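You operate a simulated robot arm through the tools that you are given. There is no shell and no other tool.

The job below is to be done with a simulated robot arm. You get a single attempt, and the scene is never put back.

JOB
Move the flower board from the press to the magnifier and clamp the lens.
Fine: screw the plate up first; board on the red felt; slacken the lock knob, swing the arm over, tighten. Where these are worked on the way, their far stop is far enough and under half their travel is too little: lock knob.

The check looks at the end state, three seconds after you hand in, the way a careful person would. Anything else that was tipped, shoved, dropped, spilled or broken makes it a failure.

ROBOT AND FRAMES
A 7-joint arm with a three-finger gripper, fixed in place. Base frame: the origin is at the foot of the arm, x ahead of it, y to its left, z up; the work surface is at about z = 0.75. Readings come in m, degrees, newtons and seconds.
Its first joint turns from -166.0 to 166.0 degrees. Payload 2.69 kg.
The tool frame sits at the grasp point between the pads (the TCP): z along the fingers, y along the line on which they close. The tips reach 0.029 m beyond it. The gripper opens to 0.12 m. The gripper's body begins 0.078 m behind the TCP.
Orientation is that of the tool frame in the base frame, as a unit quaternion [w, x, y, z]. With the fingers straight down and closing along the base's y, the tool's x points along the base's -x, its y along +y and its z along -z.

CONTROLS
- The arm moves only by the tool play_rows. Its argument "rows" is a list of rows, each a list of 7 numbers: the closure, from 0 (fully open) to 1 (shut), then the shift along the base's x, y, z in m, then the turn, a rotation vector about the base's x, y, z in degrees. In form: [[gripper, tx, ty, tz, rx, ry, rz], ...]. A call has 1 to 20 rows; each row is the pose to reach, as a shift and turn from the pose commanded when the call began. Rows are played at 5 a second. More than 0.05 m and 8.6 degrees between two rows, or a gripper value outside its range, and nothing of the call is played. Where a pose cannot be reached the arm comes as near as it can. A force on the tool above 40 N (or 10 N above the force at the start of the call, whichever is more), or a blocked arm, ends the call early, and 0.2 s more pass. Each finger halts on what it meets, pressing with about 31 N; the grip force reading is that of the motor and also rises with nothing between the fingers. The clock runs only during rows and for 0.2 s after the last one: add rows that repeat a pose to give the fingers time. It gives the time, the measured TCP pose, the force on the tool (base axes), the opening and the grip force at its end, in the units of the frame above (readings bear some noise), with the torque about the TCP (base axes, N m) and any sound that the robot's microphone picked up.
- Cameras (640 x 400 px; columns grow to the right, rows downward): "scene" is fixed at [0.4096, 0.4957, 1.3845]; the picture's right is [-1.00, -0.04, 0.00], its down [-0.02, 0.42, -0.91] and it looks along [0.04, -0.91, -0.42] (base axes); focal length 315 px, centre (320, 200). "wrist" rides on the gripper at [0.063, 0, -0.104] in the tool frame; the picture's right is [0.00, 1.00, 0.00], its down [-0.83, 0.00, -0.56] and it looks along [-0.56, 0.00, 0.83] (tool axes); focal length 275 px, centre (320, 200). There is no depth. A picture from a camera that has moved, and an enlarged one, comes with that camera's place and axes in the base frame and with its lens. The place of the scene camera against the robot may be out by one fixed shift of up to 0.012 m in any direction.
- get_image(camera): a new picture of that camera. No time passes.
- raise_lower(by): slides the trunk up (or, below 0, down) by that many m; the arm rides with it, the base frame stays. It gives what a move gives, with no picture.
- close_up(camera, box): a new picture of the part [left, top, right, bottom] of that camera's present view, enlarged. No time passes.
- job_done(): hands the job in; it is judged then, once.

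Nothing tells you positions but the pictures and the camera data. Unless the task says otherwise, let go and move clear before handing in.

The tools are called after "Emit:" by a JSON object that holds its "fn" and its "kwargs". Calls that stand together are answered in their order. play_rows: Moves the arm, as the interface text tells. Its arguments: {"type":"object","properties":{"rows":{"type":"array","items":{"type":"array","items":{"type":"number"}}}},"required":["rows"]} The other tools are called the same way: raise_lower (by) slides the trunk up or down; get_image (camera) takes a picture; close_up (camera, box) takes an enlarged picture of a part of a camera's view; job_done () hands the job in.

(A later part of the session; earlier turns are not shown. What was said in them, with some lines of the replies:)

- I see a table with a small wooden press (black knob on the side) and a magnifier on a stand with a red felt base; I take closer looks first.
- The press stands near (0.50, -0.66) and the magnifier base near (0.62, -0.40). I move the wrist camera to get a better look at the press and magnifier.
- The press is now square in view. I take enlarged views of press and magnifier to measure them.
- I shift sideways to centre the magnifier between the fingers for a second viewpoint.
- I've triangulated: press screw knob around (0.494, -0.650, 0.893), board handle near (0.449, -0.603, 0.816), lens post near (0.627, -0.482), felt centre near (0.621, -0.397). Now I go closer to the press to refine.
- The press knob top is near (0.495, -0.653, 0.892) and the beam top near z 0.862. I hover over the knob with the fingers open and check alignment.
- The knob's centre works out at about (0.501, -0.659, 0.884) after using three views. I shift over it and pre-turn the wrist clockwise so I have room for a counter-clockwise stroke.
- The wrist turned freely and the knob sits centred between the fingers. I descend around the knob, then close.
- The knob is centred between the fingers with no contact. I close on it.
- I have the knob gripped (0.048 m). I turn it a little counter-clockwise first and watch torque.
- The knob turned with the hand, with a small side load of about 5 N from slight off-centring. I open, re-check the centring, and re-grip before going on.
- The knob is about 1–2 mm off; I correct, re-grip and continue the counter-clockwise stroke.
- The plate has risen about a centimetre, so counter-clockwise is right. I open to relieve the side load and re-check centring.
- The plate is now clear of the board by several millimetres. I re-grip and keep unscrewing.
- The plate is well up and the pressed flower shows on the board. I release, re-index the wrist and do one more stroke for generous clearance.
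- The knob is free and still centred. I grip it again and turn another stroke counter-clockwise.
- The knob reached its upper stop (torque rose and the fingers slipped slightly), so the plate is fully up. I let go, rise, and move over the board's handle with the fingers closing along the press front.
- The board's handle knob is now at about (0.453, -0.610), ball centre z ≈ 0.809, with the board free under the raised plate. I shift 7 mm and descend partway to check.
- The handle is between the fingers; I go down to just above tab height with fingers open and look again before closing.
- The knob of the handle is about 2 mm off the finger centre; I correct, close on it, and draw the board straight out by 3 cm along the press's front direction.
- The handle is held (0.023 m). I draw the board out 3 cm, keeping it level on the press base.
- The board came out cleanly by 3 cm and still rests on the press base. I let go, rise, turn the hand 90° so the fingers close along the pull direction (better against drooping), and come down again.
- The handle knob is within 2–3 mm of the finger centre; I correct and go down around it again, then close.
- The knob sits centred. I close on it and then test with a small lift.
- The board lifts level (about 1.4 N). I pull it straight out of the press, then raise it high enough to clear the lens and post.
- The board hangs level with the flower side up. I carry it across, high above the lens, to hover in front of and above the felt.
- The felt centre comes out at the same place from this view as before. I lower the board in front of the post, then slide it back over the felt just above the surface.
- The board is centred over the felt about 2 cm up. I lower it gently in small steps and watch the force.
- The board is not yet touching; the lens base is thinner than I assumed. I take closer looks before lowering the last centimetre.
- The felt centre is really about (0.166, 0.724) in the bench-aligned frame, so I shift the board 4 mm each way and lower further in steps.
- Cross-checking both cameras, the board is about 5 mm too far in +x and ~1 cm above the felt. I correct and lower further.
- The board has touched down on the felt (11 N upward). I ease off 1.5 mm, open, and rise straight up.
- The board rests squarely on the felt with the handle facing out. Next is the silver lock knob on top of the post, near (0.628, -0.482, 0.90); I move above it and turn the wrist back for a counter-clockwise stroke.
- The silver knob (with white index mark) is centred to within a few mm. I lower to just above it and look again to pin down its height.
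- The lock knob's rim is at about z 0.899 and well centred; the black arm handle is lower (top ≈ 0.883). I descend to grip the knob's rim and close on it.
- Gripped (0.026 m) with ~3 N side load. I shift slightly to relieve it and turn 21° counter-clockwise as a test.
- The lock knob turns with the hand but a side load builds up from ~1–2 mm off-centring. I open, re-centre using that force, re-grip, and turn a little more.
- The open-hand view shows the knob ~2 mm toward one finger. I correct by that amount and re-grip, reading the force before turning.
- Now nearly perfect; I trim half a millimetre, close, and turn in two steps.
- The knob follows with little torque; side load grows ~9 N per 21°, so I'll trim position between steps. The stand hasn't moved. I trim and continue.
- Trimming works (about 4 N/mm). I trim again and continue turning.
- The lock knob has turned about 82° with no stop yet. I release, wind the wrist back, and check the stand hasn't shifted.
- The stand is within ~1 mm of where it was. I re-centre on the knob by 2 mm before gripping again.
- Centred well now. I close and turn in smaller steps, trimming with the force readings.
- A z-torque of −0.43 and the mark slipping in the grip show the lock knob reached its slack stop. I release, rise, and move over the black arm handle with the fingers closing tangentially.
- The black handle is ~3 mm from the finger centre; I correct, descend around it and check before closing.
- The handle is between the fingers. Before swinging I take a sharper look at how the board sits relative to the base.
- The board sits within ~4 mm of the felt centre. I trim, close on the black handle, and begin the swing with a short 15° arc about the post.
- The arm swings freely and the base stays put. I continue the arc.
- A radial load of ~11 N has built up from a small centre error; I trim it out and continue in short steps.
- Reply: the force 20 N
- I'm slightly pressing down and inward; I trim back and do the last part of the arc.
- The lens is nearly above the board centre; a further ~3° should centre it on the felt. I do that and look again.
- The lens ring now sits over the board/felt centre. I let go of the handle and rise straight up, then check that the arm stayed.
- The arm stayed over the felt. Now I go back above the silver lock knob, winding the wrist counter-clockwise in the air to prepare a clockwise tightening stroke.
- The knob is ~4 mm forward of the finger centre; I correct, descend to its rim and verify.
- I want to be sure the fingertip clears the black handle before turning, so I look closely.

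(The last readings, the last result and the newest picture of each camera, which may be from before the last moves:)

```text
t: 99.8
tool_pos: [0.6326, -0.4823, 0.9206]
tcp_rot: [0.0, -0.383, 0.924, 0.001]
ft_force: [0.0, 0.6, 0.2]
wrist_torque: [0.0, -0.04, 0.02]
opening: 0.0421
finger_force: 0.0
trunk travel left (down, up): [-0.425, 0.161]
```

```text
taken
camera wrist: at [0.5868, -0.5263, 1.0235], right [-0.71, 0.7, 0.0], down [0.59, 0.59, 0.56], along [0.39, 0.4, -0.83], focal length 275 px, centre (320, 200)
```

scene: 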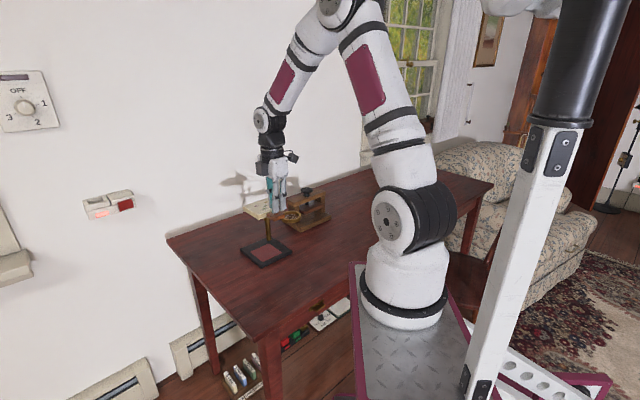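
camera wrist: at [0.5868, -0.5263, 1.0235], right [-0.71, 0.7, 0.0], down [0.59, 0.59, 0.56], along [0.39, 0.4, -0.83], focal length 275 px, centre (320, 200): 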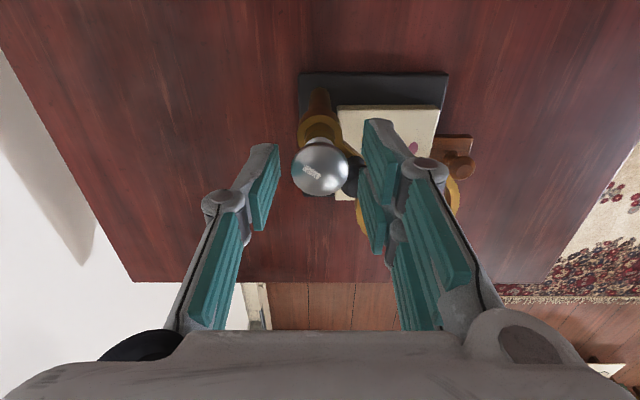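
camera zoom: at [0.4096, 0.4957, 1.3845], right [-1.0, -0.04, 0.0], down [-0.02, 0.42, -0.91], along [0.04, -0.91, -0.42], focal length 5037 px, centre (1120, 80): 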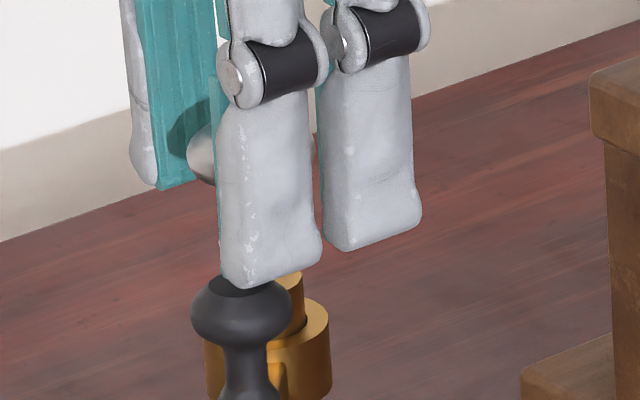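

The fingertips would sweep barely above the black handle. To stay clear I rise, turn the hand to the far side (clockwise range) and test that the wrist can reach that stroke.

Emit:
{"fn": "play_rows", "kwargs": {"rows": [[0.6, 0, 0, 0.02, 0, 0, 0], [0.6, 0, 0, 0.045, 0, 0, 0], [0.6, 0, 0, 0.045, 0, 0, -8], [0.6, 0, 0, 0.045, 0, 0, -16], [0.6, 0, 0, 0.045, 0, 0, -24], [0.6, 0, 0, 0.045, 0, 0, -32], [0.6, 0, 0, 0.045, 0, 0, -40], [0.6, 0, 0, 0.045, 0, 0, -48], [0.6, 0, 0, 0.045, 0, 0, -56], [0.6, 0, 0, 0.045, 0, 0, -64], [0.6, 0, 0, 0.045, 0, 0, -72], [0.6, 0, 0, 0.045, 0, 0, -80], [0.6, 0, 0, 0.045, 0, 0, -88], [0.6, 0, 0, 0.045, 0, 0, -95], [0.6, 0, 0, 0.045, 0, 0, -95]]}}

Emit:
{"fn": "play_rows", "kwargs": {"rows": [[0.6, 0, 0, 0, 0, 0, -8], [0.6, 0, 0, 0, 0, 0, -16], [0.6, 0, 0, 0, 0, 0, -24], [0.6, 0, 0, 0, 0, 0, -32], [0.6, 0, 0, 0, 0, 0, -40], [0.6, 0, 0, 0, 0, 0, -48], [0.6, 0, 0, 0, 0, 0, -56], [0.6, 0, 0, 0, 0, 0, -64], [0.6, 0, 0, 0, 0, 0, -72], [0.6, 0, 0, 0, 0, 0, -80], [0.6, 0, 0, 0, 0, 0, -88], [0.6, 0, 0, 0, 0, 0, -96], [0.6, 0, 0, 0, 0, 0, -96]]}}

Emit:
{"fn": "get_image", "kwargs": {"camera": "wrist"}}

Emit:
{"fn": "get_image", "kwargs": {"camera": "scene"}}

```text
t: 103.0
tool_pos: [0.6327, -0.4814, 0.9637]
tcp_rot: [0.0, 0.423, 0.906, 0.0]
ft_force: [-0.2, 0.2, 0.2]
wrist_torque: [0.02, -0.03, 0.01]
opening: 0.048
finger_force: 0.1
trunk travel left (down, up): [-0.425, 0.161]
```

```text
t: 105.8
tool_pos: [0.6337, -0.4808, 0.9655]
tcp_rot: [0.0, 0.957, 0.291, 0.0]
ft_force: [-0.5, 0.5, -0.9]
wrist_torque: [0.01, 0.02, 0.01]
opening: 0.0481
finger_force: 0.0
trunk travel left (down, up): [-0.425, 0.161]
```

```text
taken
camera wrist: at [0.6841, -0.4454, 1.0696], right [0.56, -0.83, 0.0], down [-0.69, -0.47, 0.56], along [-0.46, -0.31, -0.83], focal length 275 px, centre (320, 200)
```

wrist: 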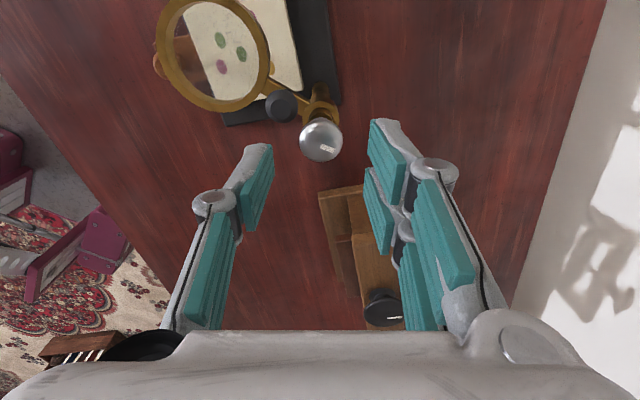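

```text
taken
```

scene: 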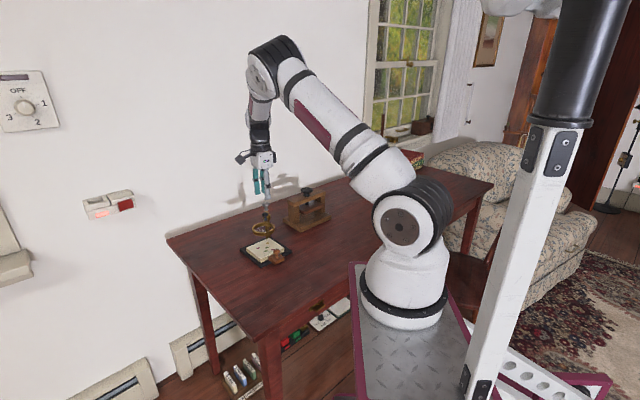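

The wrist can reach that side. I wind back to the start of the clockwise stroke (yaw −60°) and check centring above the knob.

Emit:
{"fn": "play_rows", "kwargs": {"rows": [[0.6, 0, 0, 0, 0, 0, 8], [0.6, 0, 0, 0, 0, 0, 16], [0.6, 0, 0, 0, 0, 0, 24], [0.6, 0, 0, 0, 0, 0, 32], [0.6, 0, 0, 0, 0, 0, 40], [0.6, 0, 0, 0, 0, 0, 48], [0.6, 0, 0, 0, 0, 0, 56], [0.6, 0, 0, 0, 0, 0, 64], [0.6, 0, 0, 0, 0, 0, 72], [0.6, 0, 0, 0, 0, 0, 80], [0.6, 0, 0, 0, 0, 0, 86], [0.6, 0, 0, -0.02, 0, 0, 86], [0.65, 0, 0, -0.035, 0, 0, 86], [0.65, 0, 0, -0.045, 0, 0, 86], [0.65, 0, 0, -0.045, 0, 0, 86]]}}

Emit:
{"fn": "close_up", "kwargs": {"camera": "wrist", "box": [240, 80, 400, 220]}}

Emit:
{"fn": "close_up", "kwargs": {"camera": "scene", "box": [245, 180, 305, 230]}}

```text
t: 109.0
tool_pos: [0.633, -0.4807, 0.9197]
tcp_rot: [0.0, 0.5, 0.866, 0.0]
ft_force: [-0.3, -0.1, 0.6]
wrist_torque: [-0.03, -0.01, -0.01]
opening: 0.042
finger_force: 0.0
trunk travel left (down, up): [-0.425, 0.161]
```

```text
2.86 times, centred on (320, 150) of wrist
camera zoom: at [0.5999, -0.4259, 1.0235], right [0.86, 0.5, 0.0], down [0.42, -0.72, 0.56], along [0.28, -0.48, -0.83], focal length 786 px, centre (320, 343)
```

zoom: 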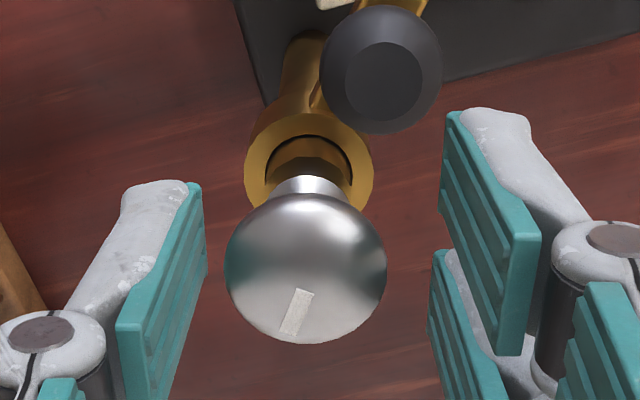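

```text
8.00 times, centred on (275, 205) of scene
camera zoom: at [0.4096, 0.4957, 1.3845], right [-1.0, -0.04, 0.0], down [-0.02, 0.42, -0.91], along [0.04, -0.91, -0.42], focal length 2519 px, centre (680, 160)
```

zoom: 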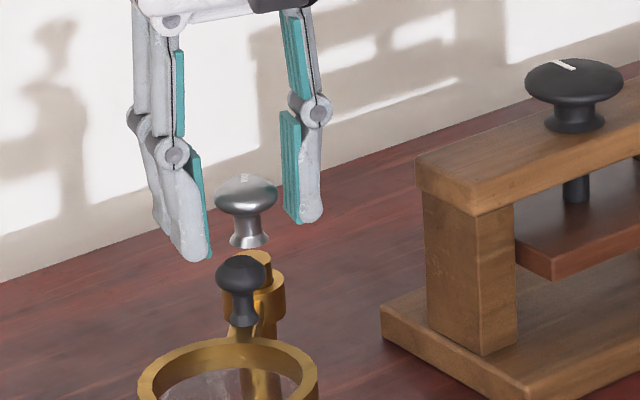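

Comparing the two views, the knob rim is actually a bit higher (z ≈ 0.907) and ~2.5 mm to the side. I correct, raise 4 mm for clearance over the handle, and verify.

Emit:
{"fn": "play_rows", "kwargs": {"rows": [[0.65, -0.0019, -0.0016, 0.004, 0, 0, 0], [0.65, -0.0019, -0.0016, 0.004, 0, 0, 0]]}}

Emit:
{"fn": "close_up", "kwargs": {"camera": "wrist", "box": [240, 80, 400, 220]}}

```text
t: 109.6
tool_pos: [0.6304, -0.4828, 0.924]
tcp_rot: [0.0, 0.5, 0.866, 0.0]
ft_force: [-0.3, -0.1, -0.6]
wrist_torque: [-0.02, 0.01, 0.0]
opening: 0.0419
finger_force: 0.1
trunk travel left (down, up): [-0.425, 0.161]
```

```text
2.86 times, centred on (320, 150) of wrist
camera zoom: at [0.5982, -0.428, 1.0281], right [0.86, 0.5, 0.0], down [0.42, -0.72, 0.56], along [0.28, -0.48, -0.83], focal length 786 px, centre (320, 343)
```

zoom: 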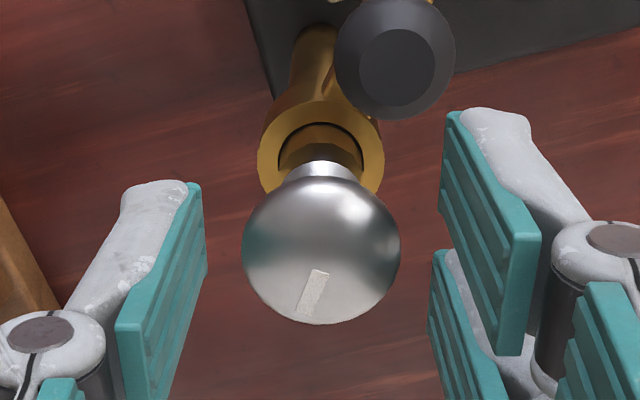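

Well centred. I close and turn clockwise in steps, watching the force.

Emit:
{"fn": "play_rows", "kwargs": {"rows": [[0.72, 0, 0, 0, 0, 0, 0], [0.8, 0, 0, 0, 0, 0, 0], [0.88, 0, 0, 0, 0, 0, 0], [1, 0, 0, 0, 0, 0, 0], [1, 0, 0, 0, 0, 0, 0]]}}

Emit:
{"fn": "play_rows", "kwargs": {"rows": [[1, 0, 0, 0, 0, 0, -7], [1, 0, 0, 0, 0, 0, -14], [1, 0, 0, 0, 0, 0, -20], [1, 0, 0, 0, 0, 0, -20]]}}

Emit:
{"fn": "close_up", "kwargs": {"camera": "scene", "box": [240, 195, 310, 265]}}

```text
t: 110.8
tool_pos: [0.6307, -0.4813, 0.9237]
tcp_rot: [0.0, 0.5, 0.866, -0.001]
ft_force: [-1.6, -1.2, 0.1]
wrist_torque: [-0.04, -0.05, 0.0]
opening: 0.0259
finger_force: 31.4
trunk travel left (down, up): [-0.425, 0.161]
```

```text
t: 111.8
tool_pos: [0.6307, -0.4827, 0.9238]
tcp_rot: [0.001, 0.643, 0.766, 0.0]
ft_force: [0.8, -5.3, 1.7]
wrist_torque: [-0.4, -0.08, -0.02]
opening: 0.0262
finger_force: 31.4
trunk travel left (down, up): [-0.425, 0.161]
```

```text
5.71 times, centred on (275, 230) of scene
camera zoom: at [0.4096, 0.4957, 1.3845], right [-1.0, -0.04, 0.0], down [-0.02, 0.42, -0.91], along [0.04, -0.91, -0.42], focal length 1799 px, centre (577, 29)
```

zoom: 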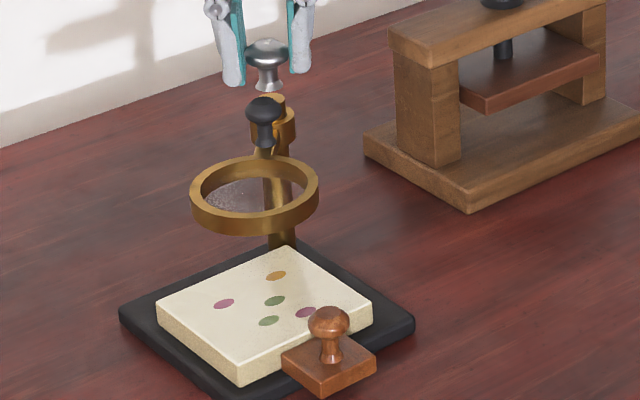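

Emit:
{"fn": "play_rows", "kwargs": {"rows": [[1, 0.0001, -0.0009, 0, 0, 0, 0], [1, 0.0001, -0.0009, 0, 0, 0, -7], [1, 0.0001, -0.0009, 0, 0, 0, -14], [1, 0.0001, -0.0009, 0, 0, 0, -20], [1, 0.0001, -0.0009, 0, 0, 0, -20]]}}

Emit:
{"fn": "close_up", "kwargs": {"camera": "wrist", "box": [240, 80, 400, 220]}}

```text
t: 113.0
tool_pos: [0.6305, -0.4822, 0.9245]
tcp_rot: [-0.001, 0.767, 0.642, 0.001]
ft_force: [2.3, 6.7, 4.3]
wrist_torque: [0.65, -0.19, -0.06]
opening: 0.0262
finger_force: 31.1
trunk travel left (down, up): [-0.425, 0.161]
```

```text
2.86 times, centred on (320, 150) of wrist
camera zoom: at [0.6407, -0.4203, 1.0281], right [0.99, -0.17, 0.0], down [-0.14, -0.82, 0.55], along [-0.09, -0.55, -0.83], focal length 786 px, centre (320, 343)
```

zoom: 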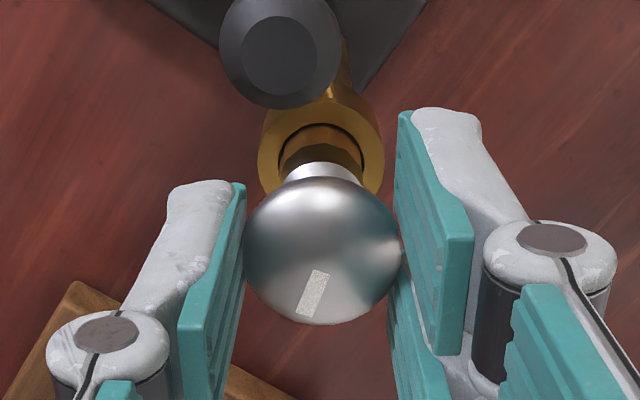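

Emit:
{"fn": "play_rows", "kwargs": {"rows": [[1, 0.0003, 0.001, 0.0003, 0, 0, 0], [1, 0.0003, 0.001, 0.0003, 0, 0, -7], [1, 0.0003, 0.001, 0.0003, 0, 0, -14], [1, 0.0003, 0.001, 0.0003, 0, 0, -20], [1, 0.0003, 0.001, 0.0003, 0, 0, -20]]}}

Emit:
{"fn": "close_up", "kwargs": {"camera": "scene", "box": [240, 195, 310, 265]}}

```text
t: 114.2
tool_pos: [0.6313, -0.4814, 0.9235]
tcp_rot: [0.001, 0.866, 0.5, -0.001]
ft_force: [1.7, -2.0, 0.0]
wrist_torque: [-0.51, 0.08, 0.13]
opening: 0.0264
finger_force: 31.1
trunk travel left (down, up): [-0.425, 0.161]
```

```text
5.71 times, centred on (275, 230) of scene
camera zoom: at [0.4096, 0.4957, 1.3845], right [-1.0, -0.04, 0.0], down [-0.02, 0.42, -0.91], along [0.04, -0.91, -0.42], focal length 1799 px, centre (577, 29)
```

zoom: 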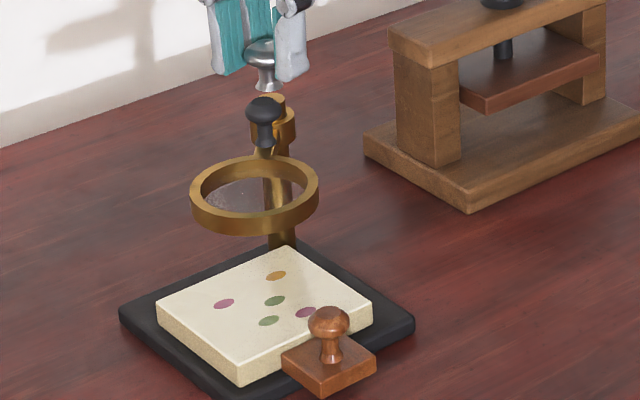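

Smooth so far (60° turned, nothing shifted). I continue clockwise.

Emit:
{"fn": "play_rows", "kwargs": {"rows": [[1, 0.0002, -0.0003, 0, 0, 0, -7], [1, 0.0002, -0.0003, 0, 0, 0, -14], [1, 0.0002, -0.0003, 0, 0, 0, -20], [1, 0.0002, -0.0003, 0, 0, 0, -20]]}}

Emit:
{"fn": "close_up", "kwargs": {"camera": "wrist", "box": [240, 80, 400, 220]}}

Emit:
{"fn": "close_up", "kwargs": {"camera": "scene", "box": [240, 195, 310, 265]}}

```text
t: 115.2
tool_pos: [0.6313, -0.4823, 0.9249]
tcp_rot: [0.0, 0.94, 0.341, 0.0]
ft_force: [2.7, 1.9, 0.6]
wrist_torque: [-0.06, -0.1, 0.14]
opening: 0.0264
finger_force: 30.4
trunk travel left (down, up): [-0.425, 0.161]
```

```text
2.86 times, centred on (320, 150) of wrist
camera zoom: at [0.678, -0.4418, 1.0286], right [0.65, -0.76, 0.0], down [-0.64, -0.54, 0.56], along [-0.42, -0.36, -0.83], focal length 786 px, centre (320, 343)
```

zoom: 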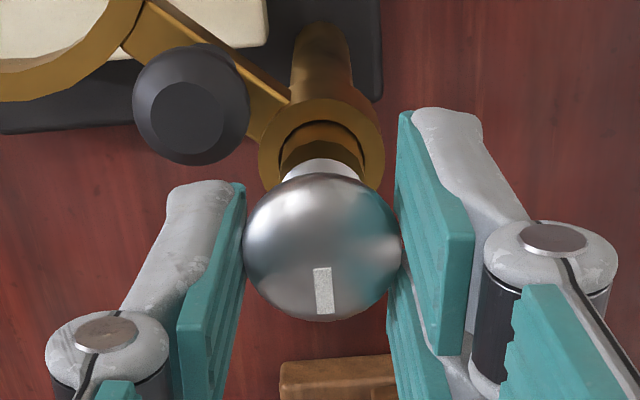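

```text
5.71 times, centred on (275, 230) of scene
camera zoom: at [0.4096, 0.4957, 1.3845], right [-1.0, -0.04, 0.0], down [-0.02, 0.42, -0.91], along [0.04, -0.91, -0.42], focal length 1799 px, centre (577, 29)
```

zoom: 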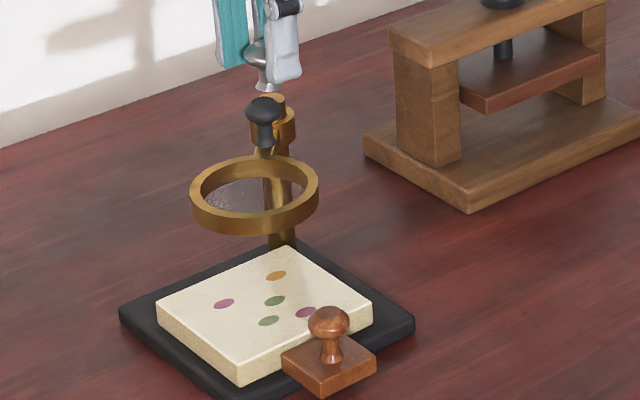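

The white mark is back at its original direction (≈225°) and slipping in the grip, so the lock knob is fully tight again. I open just enough to free it, and lift straight up.

Emit:
{"fn": "play_rows", "kwargs": {"rows": [[0.9, 0, 0, 0, 0, 0, 0], [0.74, 0, 0, 0, 0, 0, 0], [0.72, 0, 0, 0, 0, 0, 0], [0.72, 0, 0, 0.01, 0, 0, 0], [0.72, 0, 0, 0.03, 0, 0, 0], [0.7, 0, 0, 0.06, 0, 0, 0], [0.6, 0, 0, 0.09, 0, 0, 0], [0.6, 0, 0, 0.09, 0, 0, 0]]}}

Emit:
{"fn": "get_image", "kwargs": {"camera": "wrist"}}

Emit:
{"fn": "close_up", "kwargs": {"camera": "wrist", "box": [240, 60, 400, 200]}}

Emit:
{"fn": "close_up", "kwargs": {"camera": "scene", "box": [240, 175, 310, 265]}}

```text
t: 117.0
tool_pos: [0.6311, -0.4822, 1.0146]
tcp_rot: [-0.001, 0.94, 0.342, 0.0]
ft_force: [-0.3, 0.2, 0.1]
wrist_torque: [0.0, 0.01, 0.01]
opening: 0.0482
finger_force: 0.1
trunk travel left (down, up): [-0.425, 0.161]
```

```text
taken
camera wrist: at [0.6783, -0.4417, 1.1178], right [0.65, -0.76, 0.0], down [-0.63, -0.54, 0.56], along [-0.42, -0.36, -0.83], focal length 275 px, centre (320, 200)
```

wrist: 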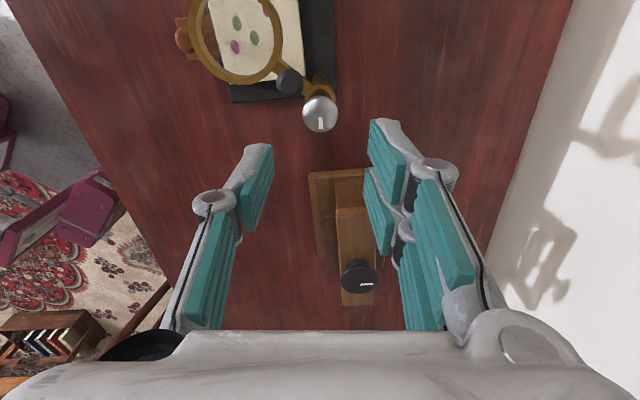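

```text
2.86 times, centred on (320, 130) of wrist
camera zoom: at [0.6783, -0.4417, 1.1178], right [0.65, -0.76, 0.0], down [-0.63, -0.54, 0.56], along [-0.42, -0.36, -0.83], focal length 786 px, centre (320, 400)
```

zoom: 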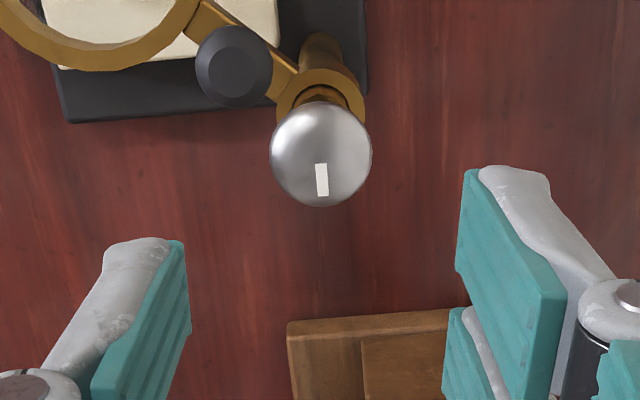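

```text
4.44 times, centred on (275, 220) of scene
camera zoom: at [0.4096, 0.4957, 1.3845], right [-1.0, -0.04, 0.0], down [-0.02, 0.42, -0.91], along [0.04, -0.91, -0.42], focal length 1399 px, centre (520, 111)
```

zoom: 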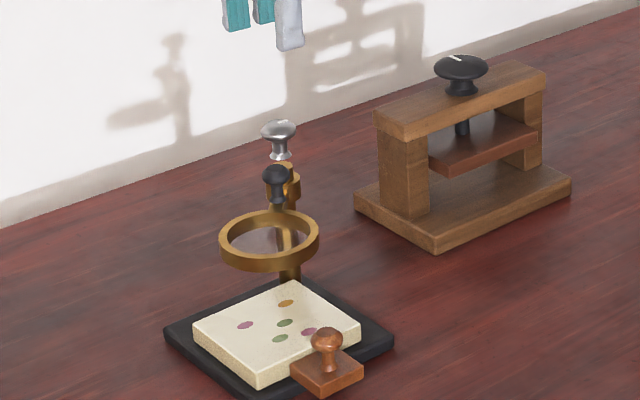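

The lens is clamped over the board, with the mark back at its tight position and everything standing. I retreat clear and take a last look.

Emit:
{"fn": "play_rows", "kwargs": {"rows": [[0.5, 0, 0, 0.03, 0, 0, 0], [0.5, 0, 0, 0.06, 0, 0, 0], [0.5, -0.02, 0.02, 0.09, 0, 0, 8], [0.5, -0.045, 0.045, 0.1, 0, 0, 16], [0.5, -0.07, 0.07, 0.1, 0, 0, 24], [0.5, -0.095, 0.095, 0.1, 0, 0, 32], [0.5, -0.12, 0.12, 0.1, 0, 0, 40], [0.5, -0.14, 0.14, 0.1, 0, 0, 48], [0.5, -0.16, 0.16, 0.1, 0, 0, 56], [0.5, -0.18, 0.18, 0.1, 0, 0, 64], [0.5, -0.18, 0.2, 0.1, 0, 0, 72], [0.5, -0.18, 0.2, 0.1, 0, 0, 80], [0.5, -0.18, 0.2, 0.1, 0, 0, 88], [0.5, -0.18, 0.2, 0.1, 0, 0, 95], [0.5, -0.18, 0.2, 0.1, 0, 0, 95]]}}

Emit:
{"fn": "get_image", "kwargs": {"camera": "wrist"}}

Emit:
{"fn": "close_up", "kwargs": {"camera": "wrist", "box": [200, 80, 440, 260]}}

Emit:
{"fn": "get_image", "kwargs": {"camera": "scene"}}

Emit:
{"fn": "close_up", "kwargs": {"camera": "scene", "box": [220, 170, 350, 270]}}

```text
t: 120.2
tool_pos: [0.4507, -0.2815, 1.1135]
tcp_rot: [0.001, 0.382, 0.924, 0.0]
ft_force: [0.2, -0.7, -0.2]
wrist_torque: [0.0, -0.03, -0.02]
opening: 0.0603
finger_force: 0.1
trunk travel left (down, up): [-0.425, 0.161]
```

```text
taken
camera wrist: at [0.4054, -0.2381, 1.2182], right [0.7, 0.71, 0.0], down [0.59, -0.58, 0.56], along [0.4, -0.39, -0.83], focal length 275 px, centre (320, 200)
```

wrist: 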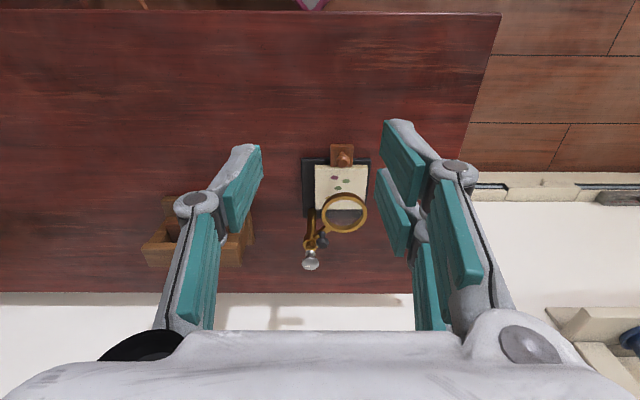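

```text
2.22 times, centred on (320, 170) of wrist
camera zoom: at [0.4054, -0.2381, 1.2182], right [0.7, 0.71, 0.0], down [0.59, -0.58, 0.56], along [0.4, -0.39, -0.83], focal length 612 px, centre (320, 267)
```

zoom: 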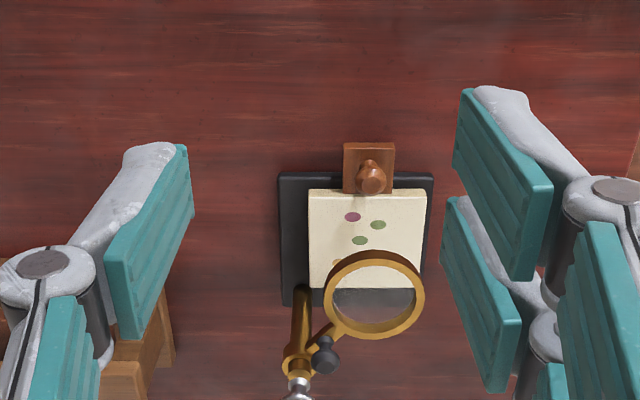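

```text
taken
```

scene: 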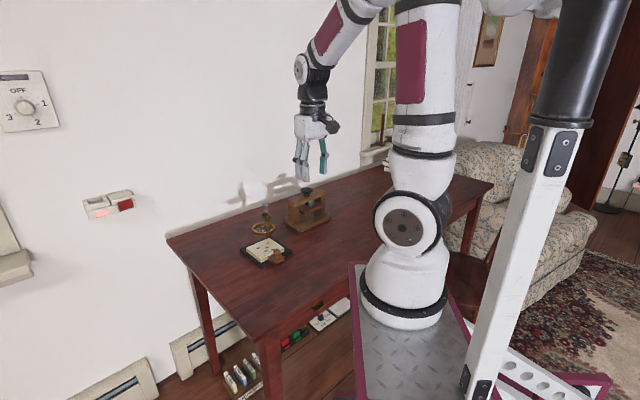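

```text
4.00 times, centred on (285, 220) of scene
camera zoom: at [0.4096, 0.4957, 1.3845], right [-1.0, -0.04, 0.0], down [-0.02, 0.42, -0.91], along [0.04, -0.91, -0.42], focal length 1259 px, centre (460, 120)
```

zoom: 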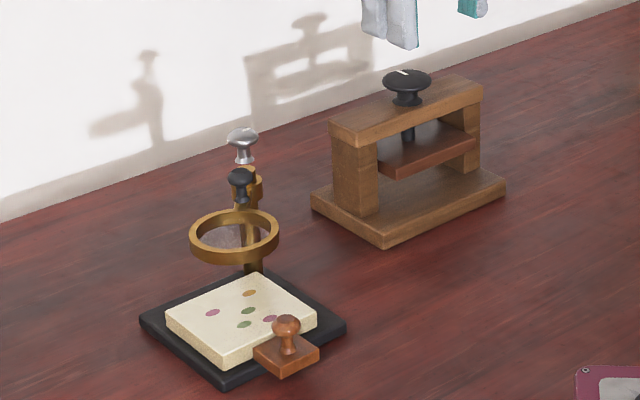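

Everything looks right. The board lies on the felt, the lens ring is centred over it, and the lock knob's mark is back at its tight position. The press plate is up, the press and stand are upright, and the arm is clear. I hand the job in.

Emit:
{"fn": "job_done", "kwargs": {}}

```text
The job is handed in.
```

The flower board is on the red felt, the lens is swung over it and clamped, and the job is handed in. I can't see the check's result from here.

- **Press:** I screwed the plate up to its upper stop before drawing the board out. The press stayed where it was.
- **Board:** It rests on the felt, about 4 mm off-centre towards the post, with its handle facing out and the flower side up.
- **Lens:** I slackened the lock knob to its far stop, about 90°. The ring is centred over the board to within about 6 mm.
- **Lock knob:** I tightened it until it stopped and slipped in the fingers. Its white mark is back where it started.

Two things happened on the way:

- **Stand shift:** The lens stand slid about 1 mm while I was turning the lock knob.
- **Knob dragged during the swing:** A finger rubbed the knob and turned it roughly 30° back towards tight. It was still about two-thirds slack when the arm moved.

The gripper is open and clear of the table.
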